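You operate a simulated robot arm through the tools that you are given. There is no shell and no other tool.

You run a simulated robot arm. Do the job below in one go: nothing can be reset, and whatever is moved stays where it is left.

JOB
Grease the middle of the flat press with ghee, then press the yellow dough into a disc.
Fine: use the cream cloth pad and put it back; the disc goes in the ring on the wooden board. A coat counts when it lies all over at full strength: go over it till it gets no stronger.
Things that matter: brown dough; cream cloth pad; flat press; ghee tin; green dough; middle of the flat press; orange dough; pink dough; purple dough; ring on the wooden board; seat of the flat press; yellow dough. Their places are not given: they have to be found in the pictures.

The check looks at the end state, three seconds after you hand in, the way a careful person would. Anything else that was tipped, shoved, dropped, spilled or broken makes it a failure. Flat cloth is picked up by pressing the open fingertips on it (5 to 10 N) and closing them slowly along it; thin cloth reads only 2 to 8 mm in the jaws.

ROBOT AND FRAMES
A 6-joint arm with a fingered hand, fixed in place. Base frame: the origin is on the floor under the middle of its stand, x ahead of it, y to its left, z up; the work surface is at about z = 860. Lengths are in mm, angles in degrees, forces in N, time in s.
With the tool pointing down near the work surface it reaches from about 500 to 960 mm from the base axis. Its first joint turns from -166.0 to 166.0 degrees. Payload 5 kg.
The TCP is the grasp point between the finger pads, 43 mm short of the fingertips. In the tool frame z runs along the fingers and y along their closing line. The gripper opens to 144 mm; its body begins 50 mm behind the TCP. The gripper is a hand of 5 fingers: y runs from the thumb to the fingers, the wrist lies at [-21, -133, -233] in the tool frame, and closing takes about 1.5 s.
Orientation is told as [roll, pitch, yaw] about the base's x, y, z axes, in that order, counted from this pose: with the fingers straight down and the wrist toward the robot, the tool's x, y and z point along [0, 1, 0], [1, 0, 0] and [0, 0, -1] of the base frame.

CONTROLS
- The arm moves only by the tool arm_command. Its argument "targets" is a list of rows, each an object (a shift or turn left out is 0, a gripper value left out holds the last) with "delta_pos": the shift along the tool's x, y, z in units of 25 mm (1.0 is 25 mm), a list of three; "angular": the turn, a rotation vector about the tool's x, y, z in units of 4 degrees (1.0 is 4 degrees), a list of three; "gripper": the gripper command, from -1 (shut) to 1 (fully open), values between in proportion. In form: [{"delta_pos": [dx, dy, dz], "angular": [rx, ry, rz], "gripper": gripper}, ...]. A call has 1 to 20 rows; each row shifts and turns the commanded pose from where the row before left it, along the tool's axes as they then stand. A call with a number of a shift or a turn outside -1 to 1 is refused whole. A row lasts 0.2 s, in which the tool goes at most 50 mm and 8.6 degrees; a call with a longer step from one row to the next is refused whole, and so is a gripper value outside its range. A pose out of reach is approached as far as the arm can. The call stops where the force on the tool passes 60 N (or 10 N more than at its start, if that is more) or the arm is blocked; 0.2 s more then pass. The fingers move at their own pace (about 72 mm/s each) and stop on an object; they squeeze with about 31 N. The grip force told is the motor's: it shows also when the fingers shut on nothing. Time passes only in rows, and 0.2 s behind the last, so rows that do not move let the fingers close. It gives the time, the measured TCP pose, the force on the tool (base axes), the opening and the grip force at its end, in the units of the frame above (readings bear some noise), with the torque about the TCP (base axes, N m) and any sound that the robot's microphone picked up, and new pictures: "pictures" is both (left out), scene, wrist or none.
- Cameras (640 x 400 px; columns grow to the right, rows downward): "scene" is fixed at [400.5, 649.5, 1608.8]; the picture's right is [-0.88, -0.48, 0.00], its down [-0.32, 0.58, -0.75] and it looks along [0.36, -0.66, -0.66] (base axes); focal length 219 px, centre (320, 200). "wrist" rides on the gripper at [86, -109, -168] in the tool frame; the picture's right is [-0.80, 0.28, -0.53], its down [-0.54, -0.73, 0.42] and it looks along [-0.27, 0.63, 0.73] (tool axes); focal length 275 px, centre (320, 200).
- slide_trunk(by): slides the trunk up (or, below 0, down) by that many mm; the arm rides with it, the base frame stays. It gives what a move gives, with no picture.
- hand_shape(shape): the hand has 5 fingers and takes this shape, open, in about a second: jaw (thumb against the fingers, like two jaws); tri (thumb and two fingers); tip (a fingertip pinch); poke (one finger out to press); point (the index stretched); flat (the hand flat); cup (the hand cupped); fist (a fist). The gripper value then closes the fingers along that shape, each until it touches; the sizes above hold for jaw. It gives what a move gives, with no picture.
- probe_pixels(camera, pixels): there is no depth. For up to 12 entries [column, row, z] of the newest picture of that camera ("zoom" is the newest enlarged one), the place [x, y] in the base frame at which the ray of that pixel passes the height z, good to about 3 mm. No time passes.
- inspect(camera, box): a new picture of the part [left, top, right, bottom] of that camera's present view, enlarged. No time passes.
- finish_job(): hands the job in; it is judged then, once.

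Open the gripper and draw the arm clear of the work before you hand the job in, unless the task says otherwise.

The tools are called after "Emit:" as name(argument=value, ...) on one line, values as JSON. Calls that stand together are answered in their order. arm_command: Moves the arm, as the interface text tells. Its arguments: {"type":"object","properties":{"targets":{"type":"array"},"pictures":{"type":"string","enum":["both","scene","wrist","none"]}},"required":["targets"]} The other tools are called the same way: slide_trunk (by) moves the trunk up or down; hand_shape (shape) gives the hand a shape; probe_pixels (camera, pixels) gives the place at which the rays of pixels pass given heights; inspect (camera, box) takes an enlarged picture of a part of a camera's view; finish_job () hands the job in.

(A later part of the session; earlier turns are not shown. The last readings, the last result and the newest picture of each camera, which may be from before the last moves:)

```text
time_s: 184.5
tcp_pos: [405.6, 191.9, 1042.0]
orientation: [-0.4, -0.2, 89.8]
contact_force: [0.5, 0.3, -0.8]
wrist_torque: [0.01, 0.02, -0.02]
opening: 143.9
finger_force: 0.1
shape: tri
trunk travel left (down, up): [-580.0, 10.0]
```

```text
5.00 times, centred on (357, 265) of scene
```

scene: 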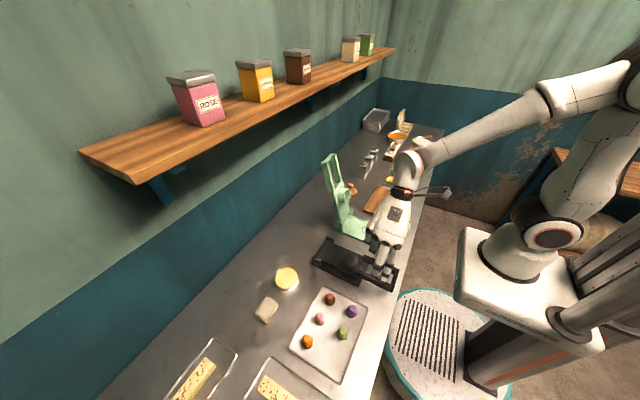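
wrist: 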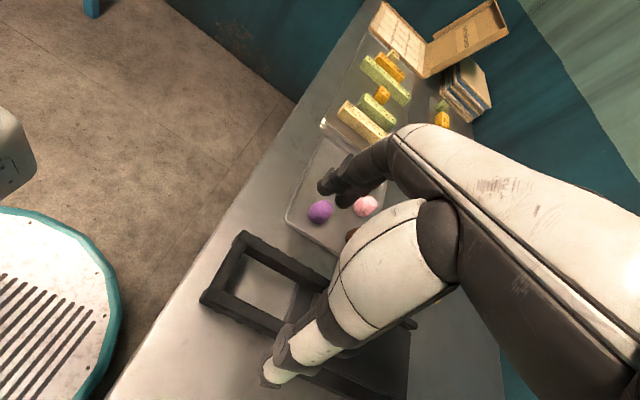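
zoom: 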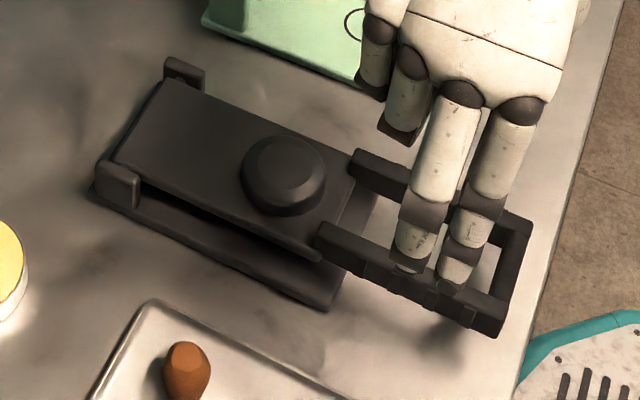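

Same picture as before. I lower, grip the handle (slightly higher in the hand), and lift again.

Emit:
arm_command(targets=[{"delta_pos": [0, -0.08, 0.8]}, {"delta_pos": [0, 0, 0.8]}, {"delta_pos": [0, 0, 0.8]}, {"delta_pos": [0, 0, 0.8]}, {"delta_pos": [0, 0, 0.6]}, {"delta_pos": [0, 0, 0.35]}, {}, {"gripper": 0.6}, {"gripper": 0.35}, {"gripper": 0.2}, {"gripper": 0.1}, {"gripper": 0.03}, {"gripper": -0.04}, {}, {}], pictures="wrist")

Emit:
inspect(camera="wrist", box=[200, 180, 480, 400])

```text
time_s: 187.7
tcp_pos: [406.8, 189.7, 939.1]
orientation: [-0.3, -0.2, 89.8]
contact_force: [0.1, -0.7, -1.0]
wrist_torque: [0.04, 0.03, 0.02]
opening: 77.6
finger_force: 30.6
shape: tri
trunk travel left (down, up): [-580.0, 10.0]
```

wrist: 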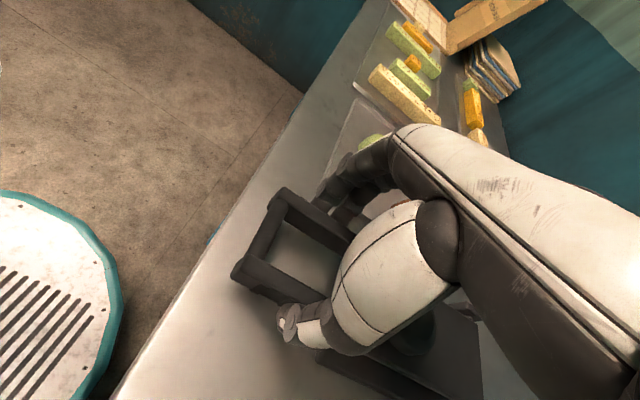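

```text
1.82 times, centred on (340, 290) of wrist
```

zoom: 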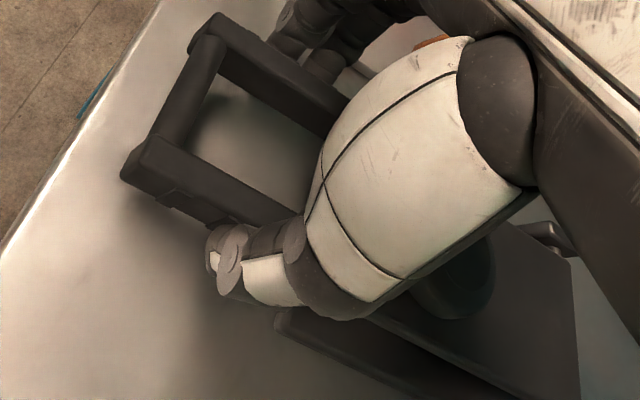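

Gripped again (77.6 mm, 31 N). I lift along the same arc as last time.

Emit:
arm_command(targets=[{"delta_pos": [0, 0, -0.28]}, {"delta_pos": [-0.02, 0, -0.28]}, {"delta_pos": [-0.03, 0, -0.33]}, {"delta_pos": [-0.04, 0, -0.33]}, {"delta_pos": [-0.08, 0, -0.45]}, {"delta_pos": [-0.12, 0, -0.47]}, {"delta_pos": [-0.14, 0, -0.47]}, {}], pictures="none")

Emit:
arm_command(targets=[{"delta_pos": [-0.12, 0, -0.31]}, {"delta_pos": [-0.12, 0, -0.31]}, {"delta_pos": [-0.2, 0, -0.456]}, {"delta_pos": [-0.232, 0, -0.444]}, {"delta_pos": [-0.256, 0, -0.432]}, {"delta_pos": [-0.276, 0, -0.42]}, {}], pictures="both")

Emit:
inspect(camera="scene", box=[312, 205, 402, 305])

```text
time_s: 189.5
tcp_pos: [417.4, 189.4, 1003.4]
orientation: [-0.3, -0.2, 89.8]
contact_force: [7.8, 1.7, -7.9]
wrist_torque: [0.42, 0.12, -0.15]
opening: 77.0
finger_force: 31.0
shape: tri
trunk travel left (down, up): [-580.0, 10.0]
```

```text
time_s: 191.1
tcp_pos: [448.0, 189.4, 1062.6]
orientation: [-0.2, -0.2, 89.8]
contact_force: [6.9, 0.9, -11.0]
wrist_torque: [0.5, 0.18, -0.09]
opening: 76.8
finger_force: 30.7
shape: tri
trunk travel left (down, up): [-580.0, 10.0]
```

scene: 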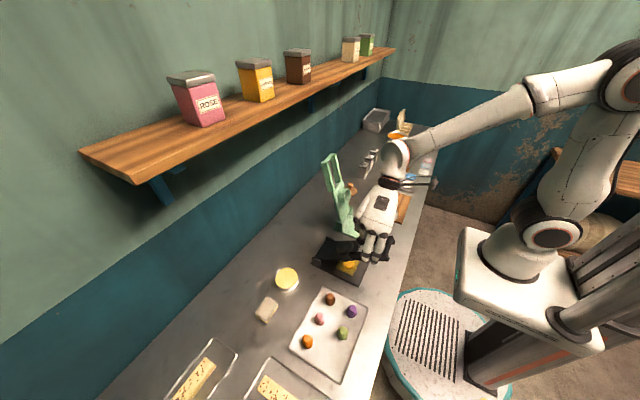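
wrist: 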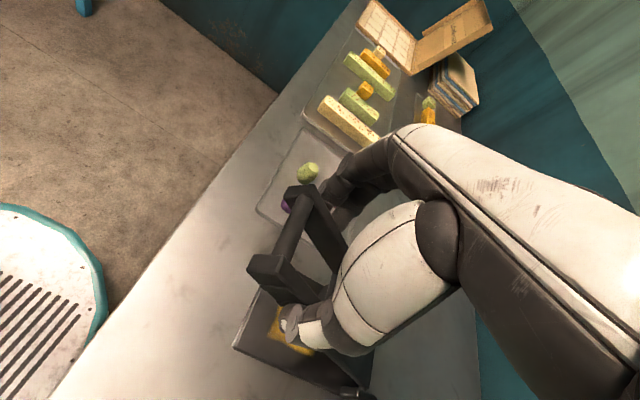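

```text
4.00 times, centred on (357, 255) of scene
```

zoom: 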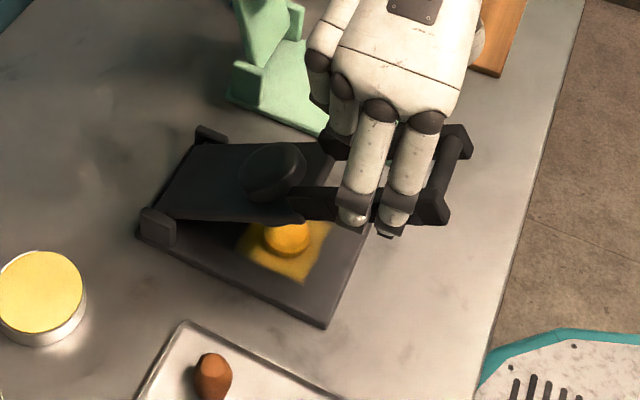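

Disc still in place. I continue with a slightly shorter radius.

Emit:
arm_command(targets=[{"delta_pos": [-0.29, 0, -0.29]}, {"delta_pos": [-0.28, 0, -0.3]}, {"delta_pos": [-0.276, 0, -0.316]}, {"delta_pos": [-0.288, 0, -0.3]}, {"delta_pos": [-0.3, 0, -0.288]}, {"delta_pos": [-0.316, 0, -0.276]}, {"delta_pos": [-0.324, 0, -0.26]}, {"delta_pos": [-0.336, 0, -0.248]}, {"delta_pos": [-0.348, 0, -0.232]}, {"delta_pos": [-0.36, 0, -0.216]}, {}], pictures="none")

Emit:
arm_command(targets=[{"delta_pos": [-0.388, 0, -0.194]}, {"delta_pos": [-0.376, 0, -0.174]}, {"delta_pos": [-0.38, 0, -0.158]}, {"delta_pos": [-0.392, 0, -0.142]}, {"delta_pos": [-0.392, 0, -0.122]}, {"delta_pos": [-0.404, 0, -0.106]}, {"delta_pos": [-0.404, 0, -0.09]}, {"delta_pos": [-0.408, 0, -0.064]}, {}], pictures="none")

```text
time_s: 193.5
tcp_pos: [525.0, 189.7, 1131.6]
orientation: [-0.3, -0.1, 89.8]
contact_force: [1.8, 3.9, -11.3]
wrist_torque: [0.51, 0.35, 0.06]
opening: 76.8
finger_force: 31.2
shape: tri
trunk travel left (down, up): [-580.0, 10.0]
```

```text
time_s: 195.5
tcp_pos: [602.4, 189.6, 1158.6]
orientation: [-0.2, -0.2, 89.9]
contact_force: [-0.8, 4.2, -6.9]
wrist_torque: [0.69, 0.38, -0.03]
opening: 76.7
finger_force: 30.8
shape: tri
trunk travel left (down, up): [-580.0, 10.0]
```

Forces are small. I go over the top and back to the rest stop.

Emit:
arm_command(targets=[{"delta_pos": [-0.416, 0, -0.04]}, {"delta_pos": [-0.412, 0, -0.02]}, {"delta_pos": [-0.42, 0, -0.01]}, {"delta_pos": [-0.416, 0, 0.01]}, {"delta_pos": [-0.416, 0, 0.03]}, {"delta_pos": [-0.41, 0, 0.05]}, {"delta_pos": [-0.41, 0, 0.06]}, {"delta_pos": [-0.4, 0, 0.08]}, {}], pictures="none")

Emit:
arm_command(targets=[{"delta_pos": [-0.35, 0, 0.08]}, {"delta_pos": [-0.3, 0, 0.09]}, {}], pictures="both")

```text
time_s: 197.5
tcp_pos: [684.6, 186.5, 1155.5]
orientation: [-0.5, -0.3, 89.8]
contact_force: [0.6, -5.3, 7.1]
wrist_torque: [-0.02, 0.42, -0.37]
opening: 72.3
finger_force: 30.8
shape: tri
trunk travel left (down, up): [-580.0, 10.0]
```

```text
time_s: 198.3
tcp_pos: [700.4, 187.7, 1152.5]
orientation: [-0.4, -0.2, 89.8]
contact_force: [1.4, -6.9, 8.3]
wrist_torque: [-0.25, 0.45, -0.39]
opening: 72.6
finger_force: 30.4
shape: tri
trunk travel left (down, up): [-580.0, 10.0]
```

scene: 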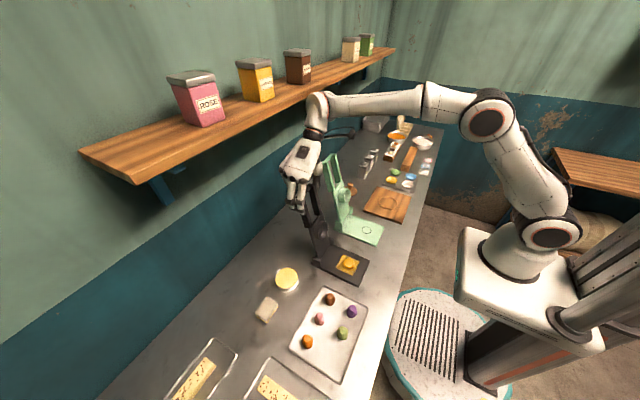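
wrist: 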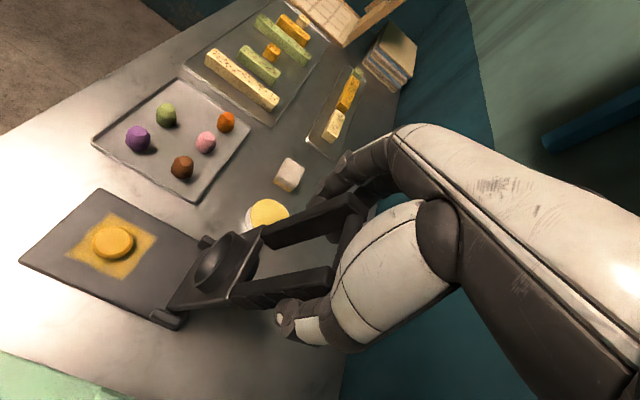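

The opening changed to 72 mm, so a finger may have slipped. I check the grip before going further.

Emit:
inspect(camera="scene", box=[260, 120, 380, 290])

Emit:
inspect(camera="wrist", box=[200, 150, 480, 400])

```text
2.35 times, centred on (320, 205) of scene
```

zoom: 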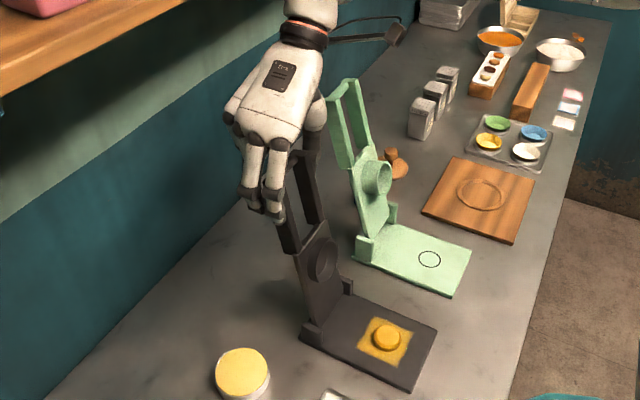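

```text
1.60 times, centred on (340, 275) of wrist
```

zoom: 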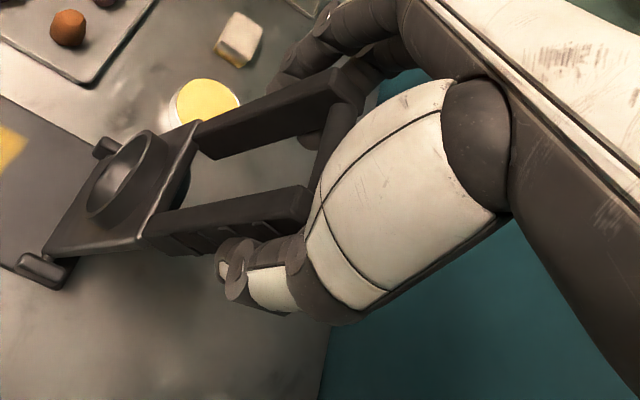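

The middle finger slipped behind the arm, but index and thumb still hold. I push gently further back toward the stop.

Emit:
arm_command(targets=[{"delta_pos": [-0.25, 0, 0.05]}, {"delta_pos": [-0.2, 0, 0.05]}, {}], pictures="both")

Emit:
inspect(camera="scene", box=[260, 120, 380, 290])

```text
time_s: 199.1
tcp_pos: [710.4, 186.7, 1149.7]
orientation: [-0.4, 0.0, 89.7]
contact_force: [1.4, -7.9, 7.9]
wrist_torque: [-0.36, 0.47, -0.43]
opening: 72.8
finger_force: 30.6
shape: tri
trunk travel left (down, up): [-580.0, 10.0]
```

scene: 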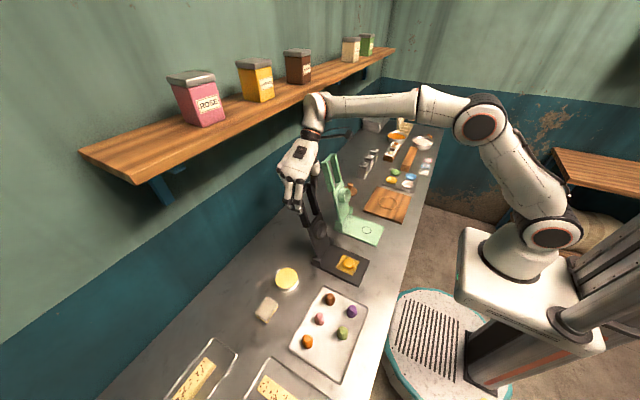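
wrist: 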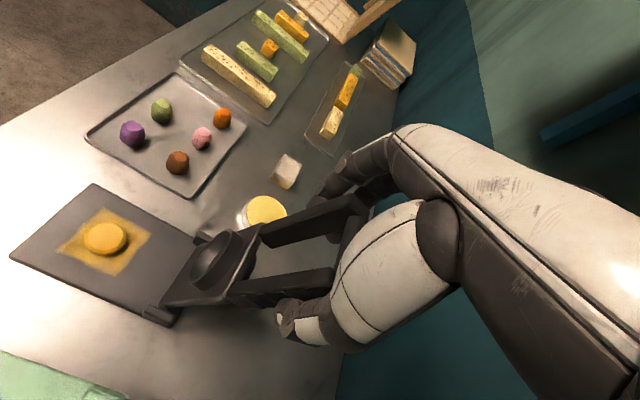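

```text
2.35 times, centred on (320, 205) of scene
```

zoom: 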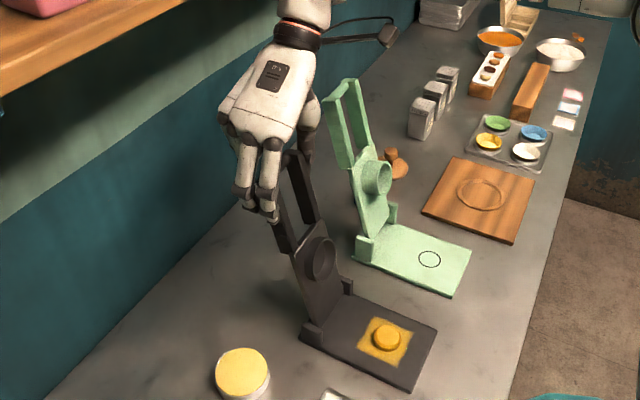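

The lid leans back past upright and follows. I open the fingers here, so it rests back, and then rise straight up rather than withdrawing forward.

Emit:
arm_command(targets=[{"gripper": 0.15}, {"gripper": 0.35}, {"gripper": 0.6}, {"gripper": 1.0}, {}, {}], pictures="both")

Emit:
inspect(camera="wrist", box=[200, 150, 480, 400])

Emit:
inspect(camera="scene", box=[260, 120, 380, 290])

```text
time_s: 200.5
tcp_pos: [710.3, 187.3, 1149.3]
orientation: [-0.3, -0.2, 89.7]
contact_force: [0.6, -0.4, -0.4]
wrist_torque: [0.02, 0.0, 0.01]
opening: 143.4
finger_force: 0.0
shape: tri
trunk travel left (down, up): [-580.0, 10.0]
```

scene: 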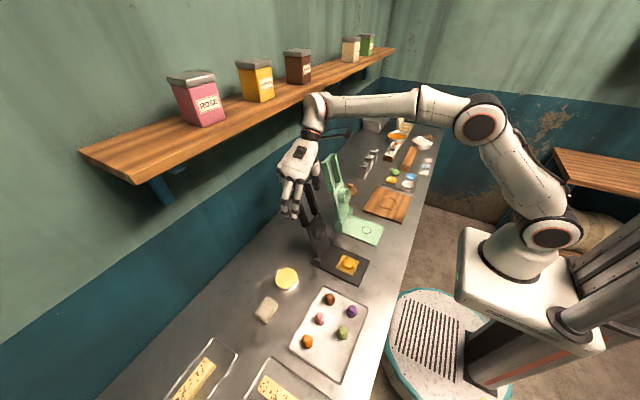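
wrist: 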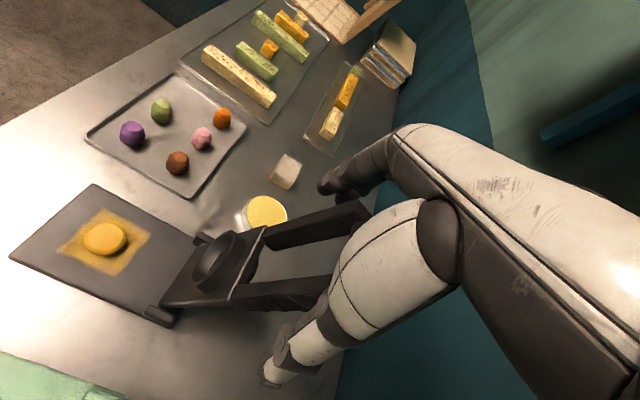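

```text
1.60 times, centred on (340, 275) of wrist
```

zoom: 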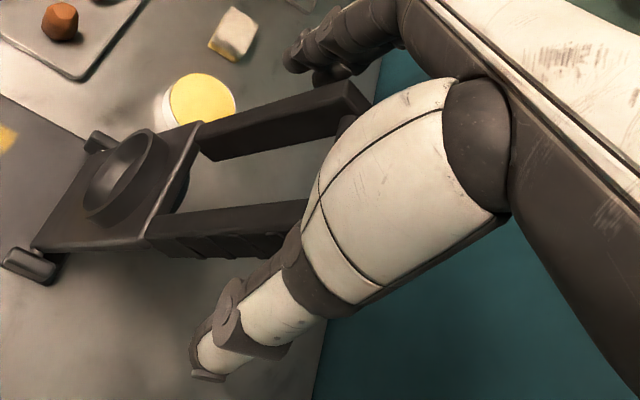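

```text
2.35 times, centred on (320, 205) of scene
```

zoom: 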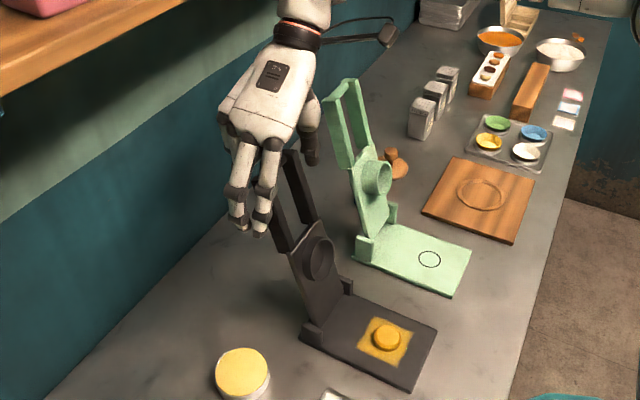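

The lid rests open. I rise 55 mm so that the folded fingers clear the handle's top, and check the lid before moving away.

Emit:
arm_command(targets=[{"delta_pos": [0, 0, -0.5]}, {"delta_pos": [0, 0, -0.6]}, {"delta_pos": [0, 0, -0.6]}, {"delta_pos": [0, 0, -0.5]}, {}], pictures="both")

Emit:
inspect(camera="scene", box=[260, 110, 380, 280])

Emit:
inspect(camera="wrist", box=[200, 150, 480, 400])

```text
time_s: 201.9
tcp_pos: [681.2, 184.2, 1144.5]
orientation: [8.0, 0.5, 89.7]
contact_force: [0.1, 0.4, 0.7]
wrist_torque: [0.02, 0.04, 0.04]
opening: 143.3
finger_force: 0.1
shape: tri
trunk travel left (down, up): [-580.0, 10.0]
stopped in row 5: the arm was blocked; the commanded pose is now the measured one
```

scene: 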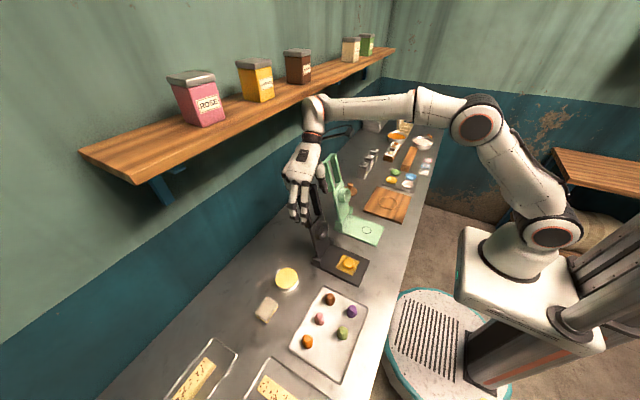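
wrist: 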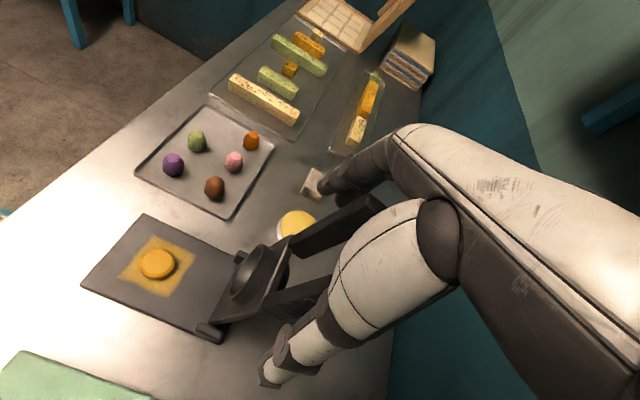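

```text
2.35 times, centred on (320, 195) of scene
```

zoom: 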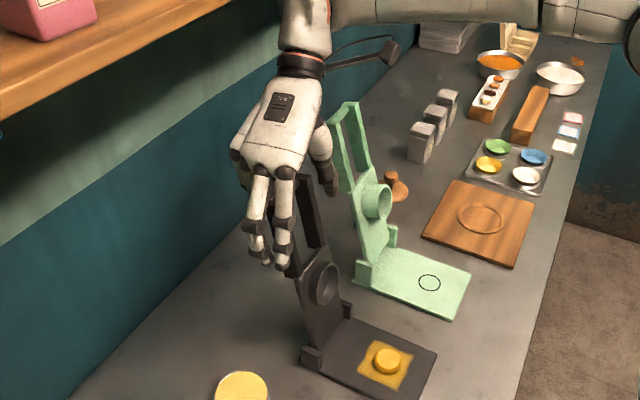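

```text
1.60 times, centred on (340, 275) of wrist
```

zoom: 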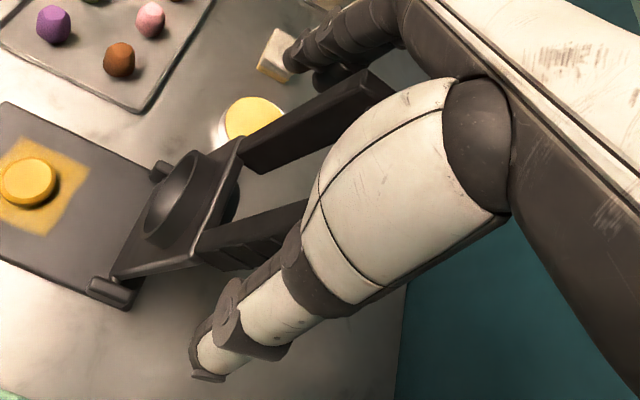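

The arm could not rise there and the hand tilted 8°, but the lid still leans back about 11°. I unfold the hand to the open jaw shape so that no finger stays hooked behind the handle.

Emit:
hand_shape(shape="jaw")

Emit:
arm_command(targets=[{"gripper": 1.0}, {}], pictures="both")

Emit:
inspect(camera="scene", box=[260, 110, 380, 280])

Emit:
inspect(camera="wrist", box=[200, 150, 480, 400])

```text
time_s: 202.8
tcp_pos: [682.2, 184.4, 1144.2]
orientation: [7.7, 0.5, 89.8]
contact_force: [0.0, -0.1, 1.2]
wrist_torque: [-0.02, -0.01, -0.02]
opening: 143.8
finger_force: 0.0
shape: jaw
trunk travel left (down, up): [-580.0, 10.0]
```

```text
time_s: 203.4
tcp_pos: [683.2, 185.2, 1144.0]
orientation: [7.7, 0.6, 89.9]
contact_force: [-0.5, -0.1, -0.4]
wrist_torque: [0.03, -0.01, 0.01]
opening: 143.8
finger_force: 0.0
shape: jaw
trunk travel left (down, up): [-580.0, 10.0]
```

scene: 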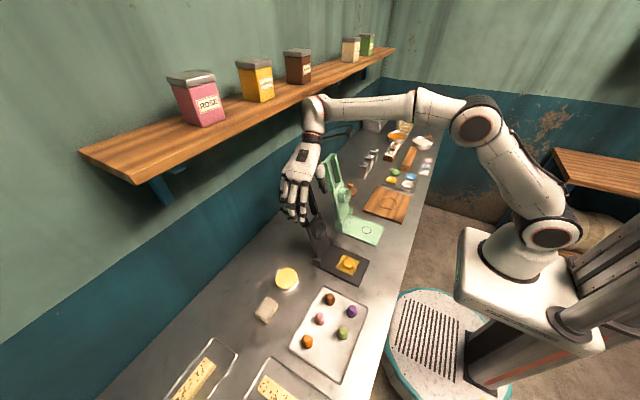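
wrist: 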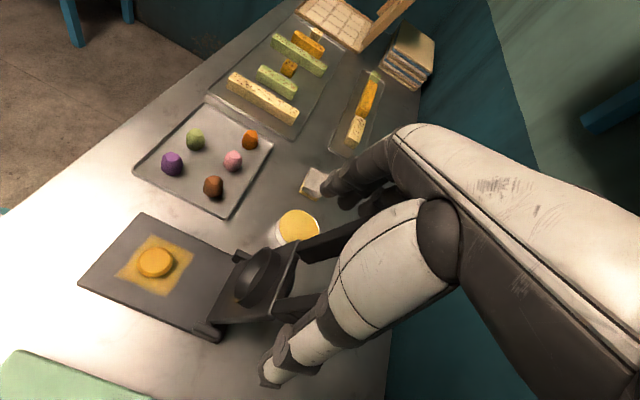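

```text
2.35 times, centred on (320, 195) of scene
```

zoom: 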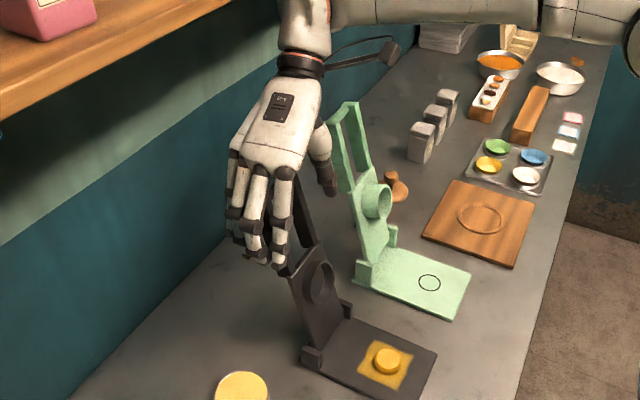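

```text
1.60 times, centred on (340, 275) of wrist
```

zoom: 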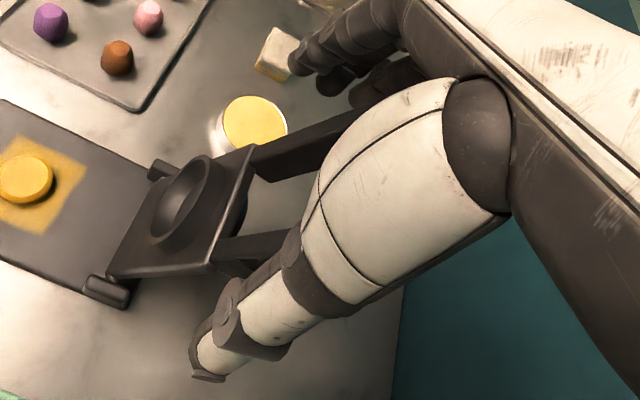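

The lid leaned back again and all fingers are outside the arms. I withdraw 40 mm and check the lid.

Emit:
arm_command(targets=[{"delta_pos": [0.4, 0, 0]}, {"delta_pos": [0.4, 0, 0]}, {"delta_pos": [0.4, 0, 0]}, {"delta_pos": [0.4, 0, 0]}, {}], pictures="both")

Emit:
inspect(camera="scene", box=[260, 110, 380, 280])

Emit:
inspect(camera="wrist", box=[200, 150, 480, 400])

```text
time_s: 204.6
tcp_pos: [644.0, 185.5, 1149.6]
orientation: [7.7, 0.6, 89.9]
contact_force: [0.2, -0.5, -0.3]
wrist_torque: [0.0, 0.02, 0.01]
opening: 143.4
finger_force: 0.0
shape: jaw
trunk travel left (down, up): [-580.0, 10.0]
```

scene: 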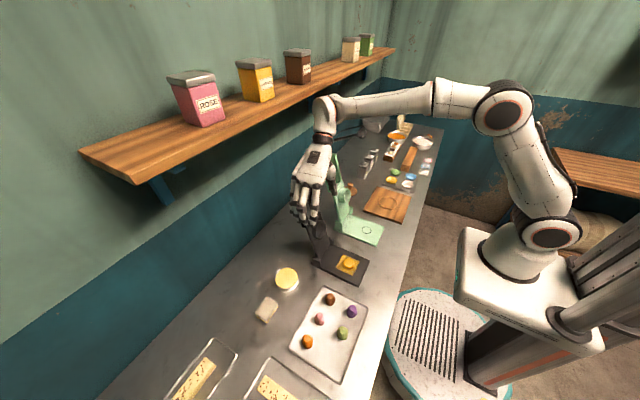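
wrist: 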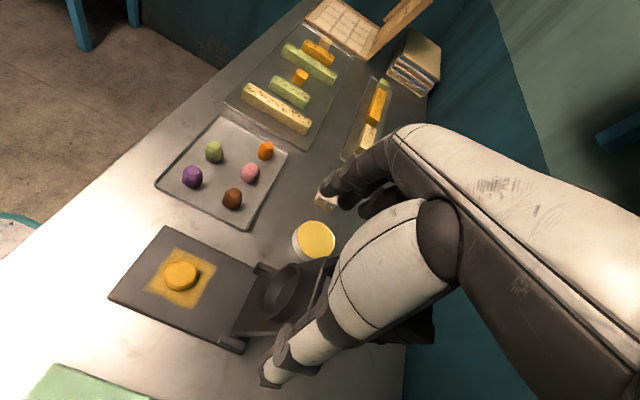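

```text
2.35 times, centred on (320, 195) of scene
```

zoom: 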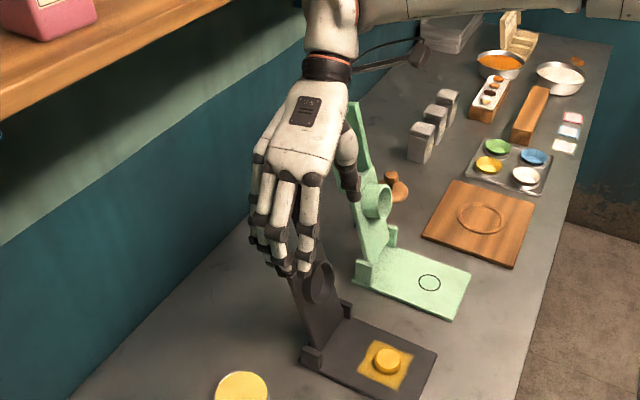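

```text
1.60 times, centred on (340, 275) of wrist
```

zoom: 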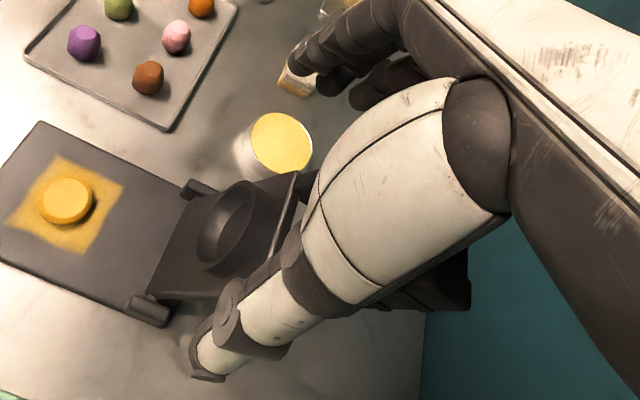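

The lid stays open and I'm nearly clear of it. I withdraw further, then level the hand.

Emit:
arm_command(targets=[{"delta_pos": [0.6, 0, 0]}, {"delta_pos": [0.7, 0, 0]}, {"delta_pos": [0.8, 0, 0]}, {"delta_pos": [0.8, 0, 0]}, {"delta_pos": [0.8, 0, 0]}, {"delta_pos": [0.8, 0, 0]}, {"delta_pos": [0, 0, -0.8], "angular": [0.96, 0, 0]}, {"delta_pos": [0, 0, -0.8], "angular": [0.96, 0, 0]}, {}], pictures="both")

Emit:
inspect(camera="scene", box=[290, 170, 390, 290])

Emit:
inspect(camera="wrist", box=[100, 180, 340, 380])

```text
time_s: 206.6
tcp_pos: [537.4, 186.2, 1205.0]
orientation: [7.7, 8.1, 90.9]
contact_force: [0.2, -0.6, -0.2]
wrist_torque: [-0.01, 0.0, -0.02]
opening: 143.7
finger_force: 0.1
shape: jaw
trunk travel left (down, up): [-580.0, 10.0]
```

scene: 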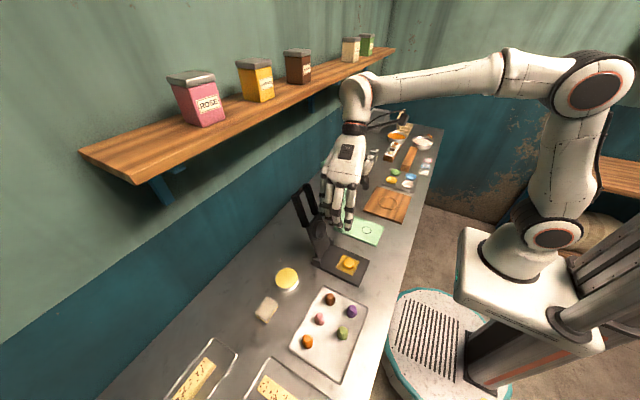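
wrist: 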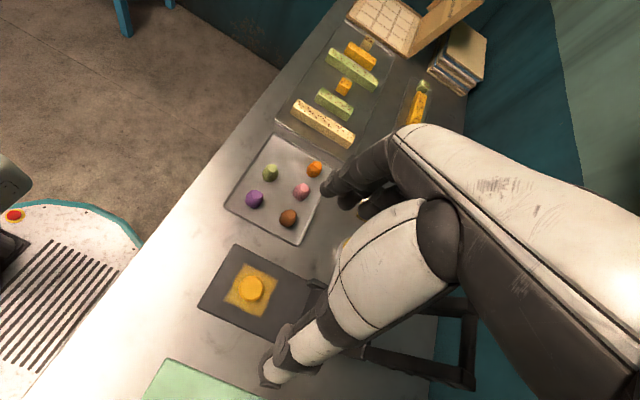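

```text
3.33 times, centred on (340, 230) of scene
```

zoom: 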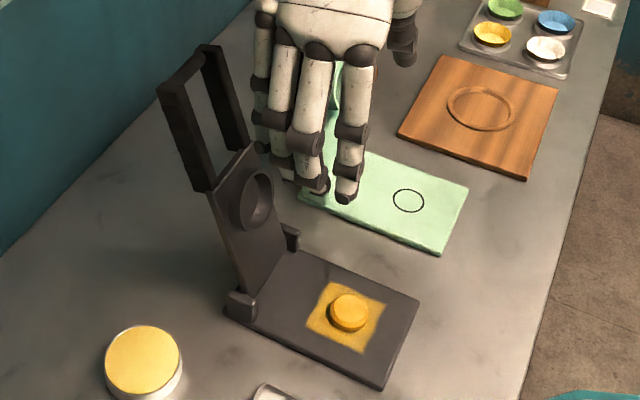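

```text
2.00 times, centred on (220, 280) of wrist
```

zoom: 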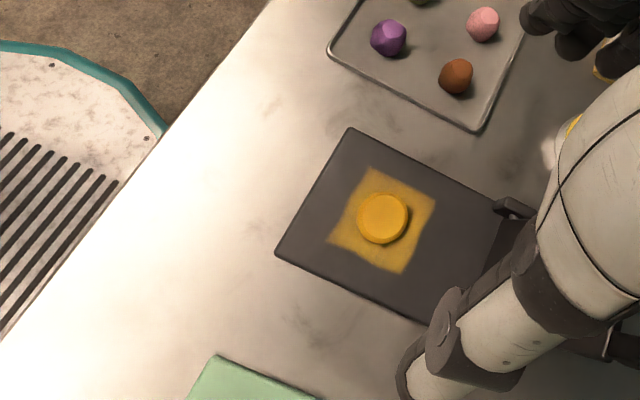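

The lid is open and the disc lies on the greased middle. I undo the small tilts of the hand and turn it back toward yaw 0, and measure the disc and the ring.

Emit:
inspect(camera="scene", box=[322, 240, 372, 285])

Emit:
probe_pixels(camera="zoom", pixels=[[320, 200, 880], [300, 200, 880]])

Emit:
inspect(camera="scene", box=[355, 180, 415, 230])

```text
8.89 times, centred on (347, 262) of scene
```

zoom: 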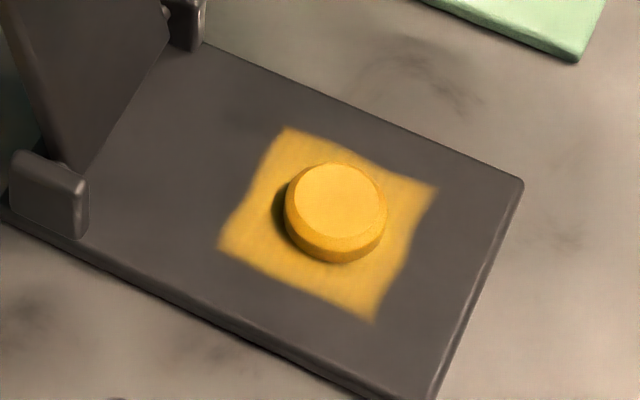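

```text
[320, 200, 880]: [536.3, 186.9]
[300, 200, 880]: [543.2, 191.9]
```

```text
8.00 times, centred on (385, 205) of scene
```

zoom: 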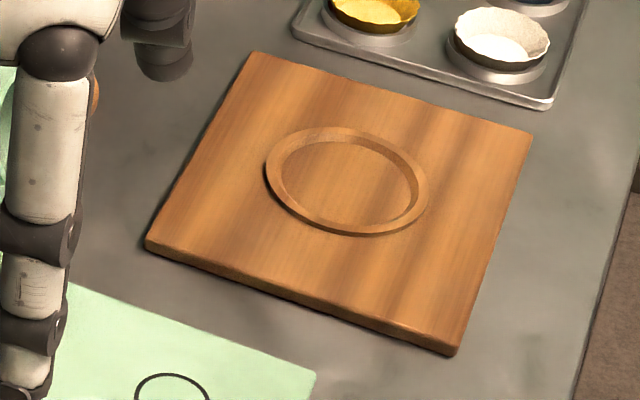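

I probe the ring on the board (from this enlarged picture), then the disc.

Emit:
probe_pixels(camera="zoom", pixels=[[347, 182, 875], [265, 170, 875], [428, 192, 875], [330, 127, 875], [365, 236, 875], [280, 172, 873], [416, 192, 873], [145, 240, 875], [455, 350, 875], [533, 137, 875], [252, 52, 875]])

Emit:
inspect(camera="scene", box=[322, 240, 372, 285])

Emit:
probe_pixels(camera="zoom", pixels=[[284, 215, 879], [388, 215, 879], [337, 203, 885], [340, 264, 872], [335, 162, 885], [340, 240, 885], [220, 247, 872], [372, 322, 872], [437, 187, 872], [283, 128, 872]])

```text
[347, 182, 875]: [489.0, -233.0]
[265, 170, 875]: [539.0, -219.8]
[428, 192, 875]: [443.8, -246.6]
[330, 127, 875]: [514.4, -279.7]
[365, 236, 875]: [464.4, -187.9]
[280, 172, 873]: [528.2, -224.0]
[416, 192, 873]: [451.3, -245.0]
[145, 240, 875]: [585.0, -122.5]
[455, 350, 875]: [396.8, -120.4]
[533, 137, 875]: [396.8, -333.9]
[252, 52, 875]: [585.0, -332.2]
```

```text
8.89 times, centred on (347, 262) of scene
```

zoom: 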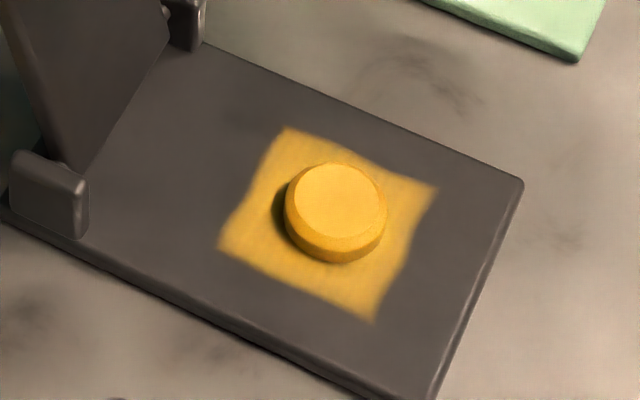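

```text
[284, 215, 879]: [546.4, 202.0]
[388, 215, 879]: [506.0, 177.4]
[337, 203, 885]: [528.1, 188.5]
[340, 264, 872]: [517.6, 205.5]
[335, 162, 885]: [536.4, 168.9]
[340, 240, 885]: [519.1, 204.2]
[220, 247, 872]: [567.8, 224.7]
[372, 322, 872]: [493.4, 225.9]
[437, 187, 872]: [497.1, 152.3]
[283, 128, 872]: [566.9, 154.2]
```

The disc is about 47 mm wide, 12–13 mm thick, centred near (527,189); the ring's inside is about 80 mm wide, centred near (490,−233). I look closely at the lid's ring to judge whether the press had closed fully.

Emit:
inspect(camera="scene", box=[295, 205, 345, 260])

Emit:
inspect(camera="wrist", box=[180, 230, 300, 340])

```text
7.27 times, centred on (320, 232) of scene
```

zoom: 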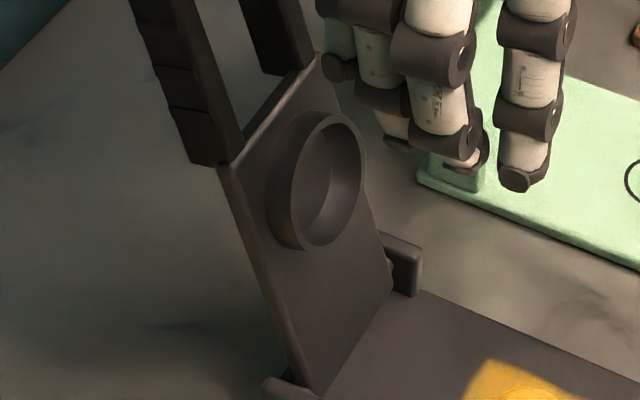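

```text
3.64 times, centred on (240, 285) of wrist
```

zoom: 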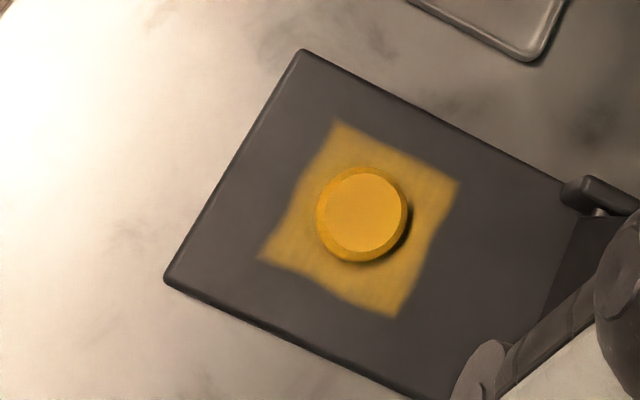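

The lid's ring is about 15 mm high, matching the gap of the closed lid, so the press was fully closed. Now I undo the hand's tilts.

Emit:
arm_command(targets=[{"angular": [-0.96, 0, 0]}, {"angular": [-0.96, 0, 0]}, {"angular": [0, -0.96, 0]}, {"angular": [0, -0.96, 0]}, {}], pictures="none")

```text
time_s: 207.8
tcp_pos: [537.1, 187.7, 1205.2]
orientation: [0.0, 0.4, 89.8]
contact_force: [-0.6, 0.2, 0.1]
wrist_torque: [-0.02, -0.02, 0.03]
opening: 143.7
finger_force: 0.0
shape: jaw
trunk travel left (down, up): [-580.0, 10.0]
```

The hand is upright again. I turn it to yaw 0 and take the three-finger shape.

Emit:
arm_command(targets=[{"angular": [0, 0, 0.978]}, {"angular": [0, 0, 0.978]}, {"angular": [0, 0, 0.978]}, {"angular": [0, 0, 0.978]}, {"angular": [0, 0, 0.978]}, {"angular": [0, 0, 0.978]}, {"angular": [0, 0, 0.978]}, {"angular": [0, 0, 0.978]}, {"angular": [0, 0, 0.978]}, {"angular": [0, 0, 0.978]}, {"angular": [0, 0, 0.978]}, {"angular": [0, 0, 0.978]}, {"angular": [0, 0, 0.978]}, {"angular": [0, 0, 0.978]}, {"angular": [0, 0, 0.978]}, {"angular": [0, 0, 0.978]}, {"angular": [0, 0, 0.978]}, {"angular": [0, 0, 0.978]}, {"angular": [0, 0, 0.978]}, {"angular": [0, 0, 0.978]}], pictures="none")

Emit:
arm_command(targets=[{"angular": [0, 0, 0.978]}, {"angular": [0, 0, 0.978]}, {"angular": [0, 0, 0.94]}, {}], pictures="none")

Emit:
hand_shape(shape="tri")

Emit:
arm_command(targets=[{"gripper": 0.0}, {}, {}, {}], pictures="both")

```text
time_s: 212.0
tcp_pos: [537.7, 187.6, 1204.0]
orientation: [-0.4, 0.1, 11.6]
contact_force: [-0.1, -1.3, 0.8]
wrist_torque: [-0.03, -0.02, -0.03]
opening: 143.8
finger_force: 0.0
shape: jaw
trunk travel left (down, up): [-580.0, 10.0]
```

```text
time_s: 213.0
tcp_pos: [539.0, 187.6, 1204.2]
orientation: [-0.4, 0.0, 0.0]
contact_force: [-0.5, 0.0, -1.0]
wrist_torque: [-0.01, 0.02, -0.01]
opening: 143.8
finger_force: 0.1
shape: jaw
trunk travel left (down, up): [-580.0, 10.0]
```

```text
time_s: 213.9
tcp_pos: [537.0, 187.6, 1204.4]
orientation: [-0.5, 0.1, 0.1]
contact_force: [0.2, -0.5, 0.1]
wrist_torque: [0.0, 0.04, 0.0]
opening: 143.6
finger_force: 0.1
shape: tri
trunk travel left (down, up): [-580.0, 10.0]
```

```text
time_s: 214.9
tcp_pos: [538.5, 188.6, 1204.2]
orientation: [-0.4, 0.0, 0.1]
contact_force: [0.3, 0.3, 0.1]
wrist_torque: [0.02, -0.01, 0.0]
opening: 72.5
finger_force: 0.2
shape: tri
trunk travel left (down, up): [-580.0, 10.0]
```

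scene: 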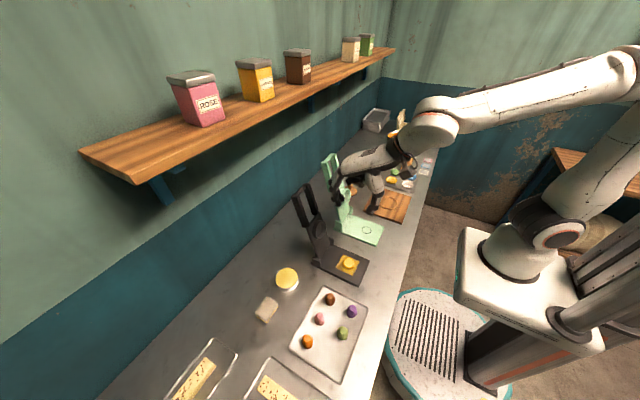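
wrist: 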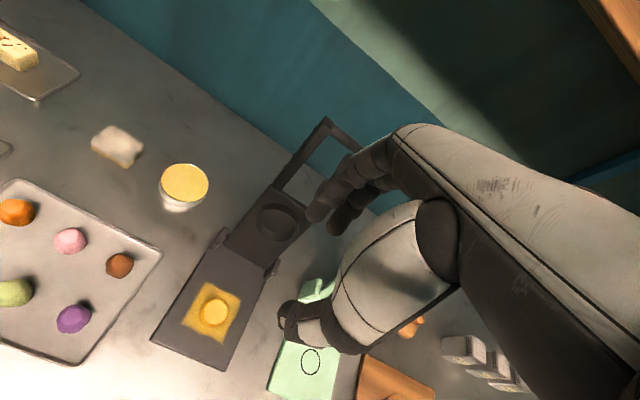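

I move above the disc (TCP target (525.5,192), where the dough was set down) and lower to z ≈ 955.

Emit:
arm_command(targets=[{"delta_pos": [0.07, -0.26, 0.5]}, {"delta_pos": [0.07, -0.26, 0.8]}, {"delta_pos": [0, 0, 0.95]}, {"delta_pos": [0, 0, 0.95]}, {"delta_pos": [0, 0, 0.95]}, {"delta_pos": [0, 0, 0.95]}, {"delta_pos": [0, 0, 0.95]}, {"delta_pos": [0, 0, 0.95]}, {"delta_pos": [0, 0, 0.95]}, {"delta_pos": [0, 0, 0.9]}, {"delta_pos": [0, 0, 0.7]}, {"delta_pos": [0, 0, 0.4]}, {}], pictures="both")

Emit:
inspect(camera="wrist", box=[200, 180, 400, 390])

Emit:
inspect(camera="scene", box=[310, 220, 390, 290])

```text
time_s: 217.7
tcp_pos: [524.6, 188.1, 954.4]
orientation: [-0.5, 0.0, 0.1]
contact_force: [-0.6, 0.0, 0.1]
wrist_torque: [0.02, -0.04, 0.02]
opening: 72.7
finger_force: 0.0
shape: tri
trunk travel left (down, up): [-580.0, 10.0]
```

scene: 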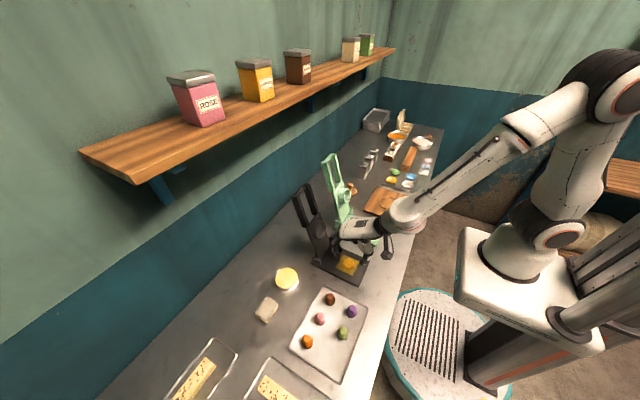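
wrist: 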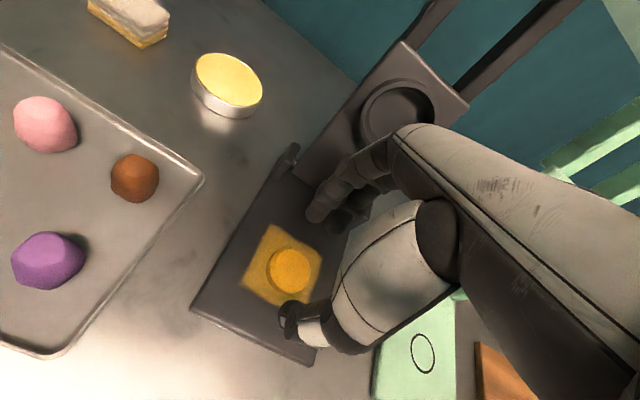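

```text
1.90 times, centred on (300, 285) of wrist
```

zoom: 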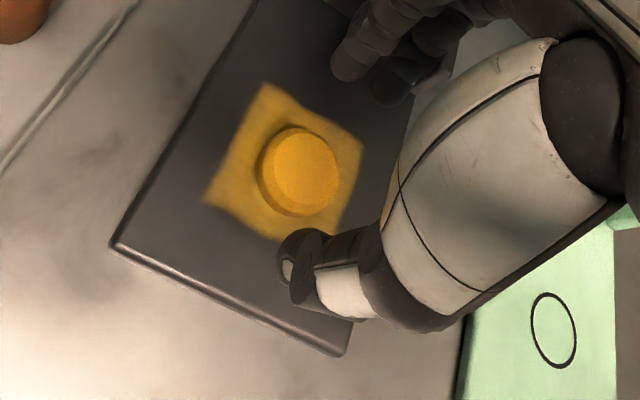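

```text
5.71 times, centred on (350, 255) of scene
```

zoom: 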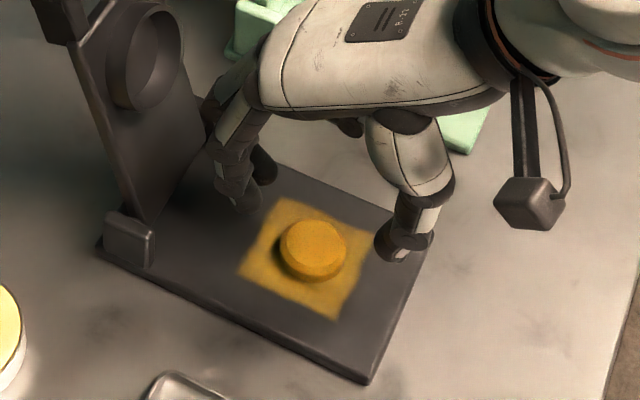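

I probe the disc's centre from this near view (about (290,269) in the wrist picture).

Emit:
probe_pixels(camera="wrist", pixels=[[290.5, 269, 885], [274, 274, 878], [312, 263, 884], [281, 289, 878], [300, 248, 884]])

```text
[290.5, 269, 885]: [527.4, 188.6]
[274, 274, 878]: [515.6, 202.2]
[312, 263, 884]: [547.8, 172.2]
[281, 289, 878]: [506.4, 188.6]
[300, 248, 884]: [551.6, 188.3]
```

The two measures agree within 3 mm; I aim for (526.5,190) and lower to z ≈ 918, with fingertips a few mm above the plate.

Emit:
arm_command(targets=[{"delta_pos": [0.08, 0.06, 0.5]}, {"delta_pos": [0, 0, 0.5]}, {"delta_pos": [0, 0, 0.3]}, {"delta_pos": [0, 0, 0.15]}, {}], pictures="both")

Emit:
inspect(camera="scene", box=[320, 230, 390, 290])

Emit:
inspect(camera="wrist", box=[200, 180, 400, 390])

```text
time_s: 218.9
tcp_pos: [526.5, 191.2, 917.7]
orientation: [-0.5, 0.1, 0.1]
contact_force: [-0.3, -0.5, -0.6]
wrist_torque: [-0.04, 0.03, 0.02]
opening: 72.5
finger_force: 0.1
shape: tri
trunk travel left (down, up): [-580.0, 10.0]
```

scene: 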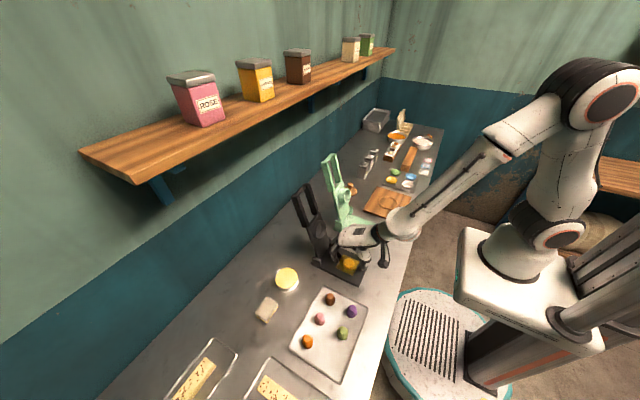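
wrist: 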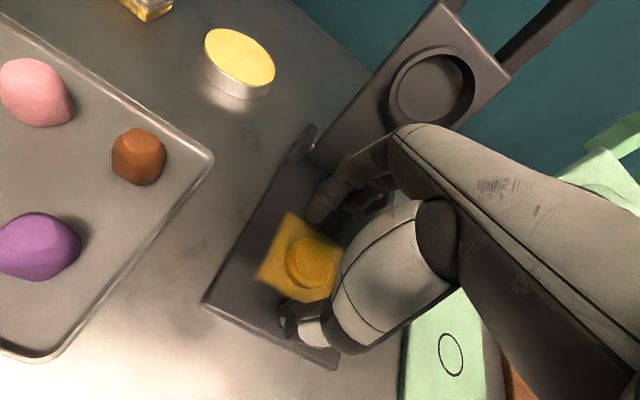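

```text
6.67 times, centred on (355, 260) of scene
```

zoom: 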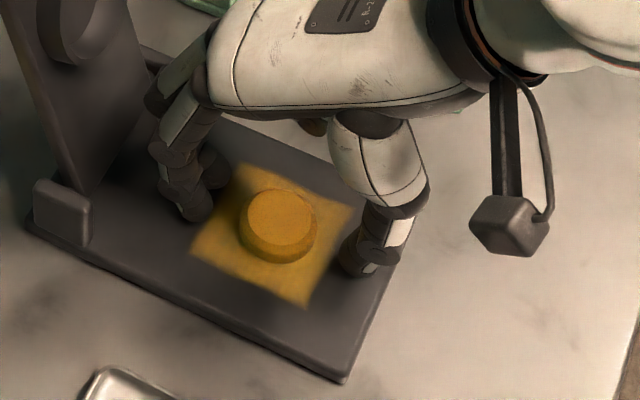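

```text
1.90 times, centred on (300, 285) of wrist
```

zoom: 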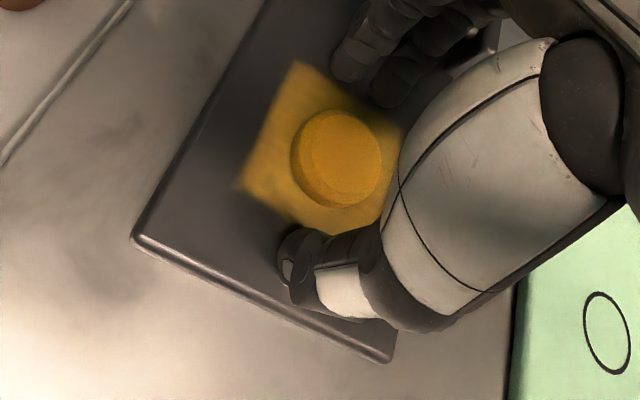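

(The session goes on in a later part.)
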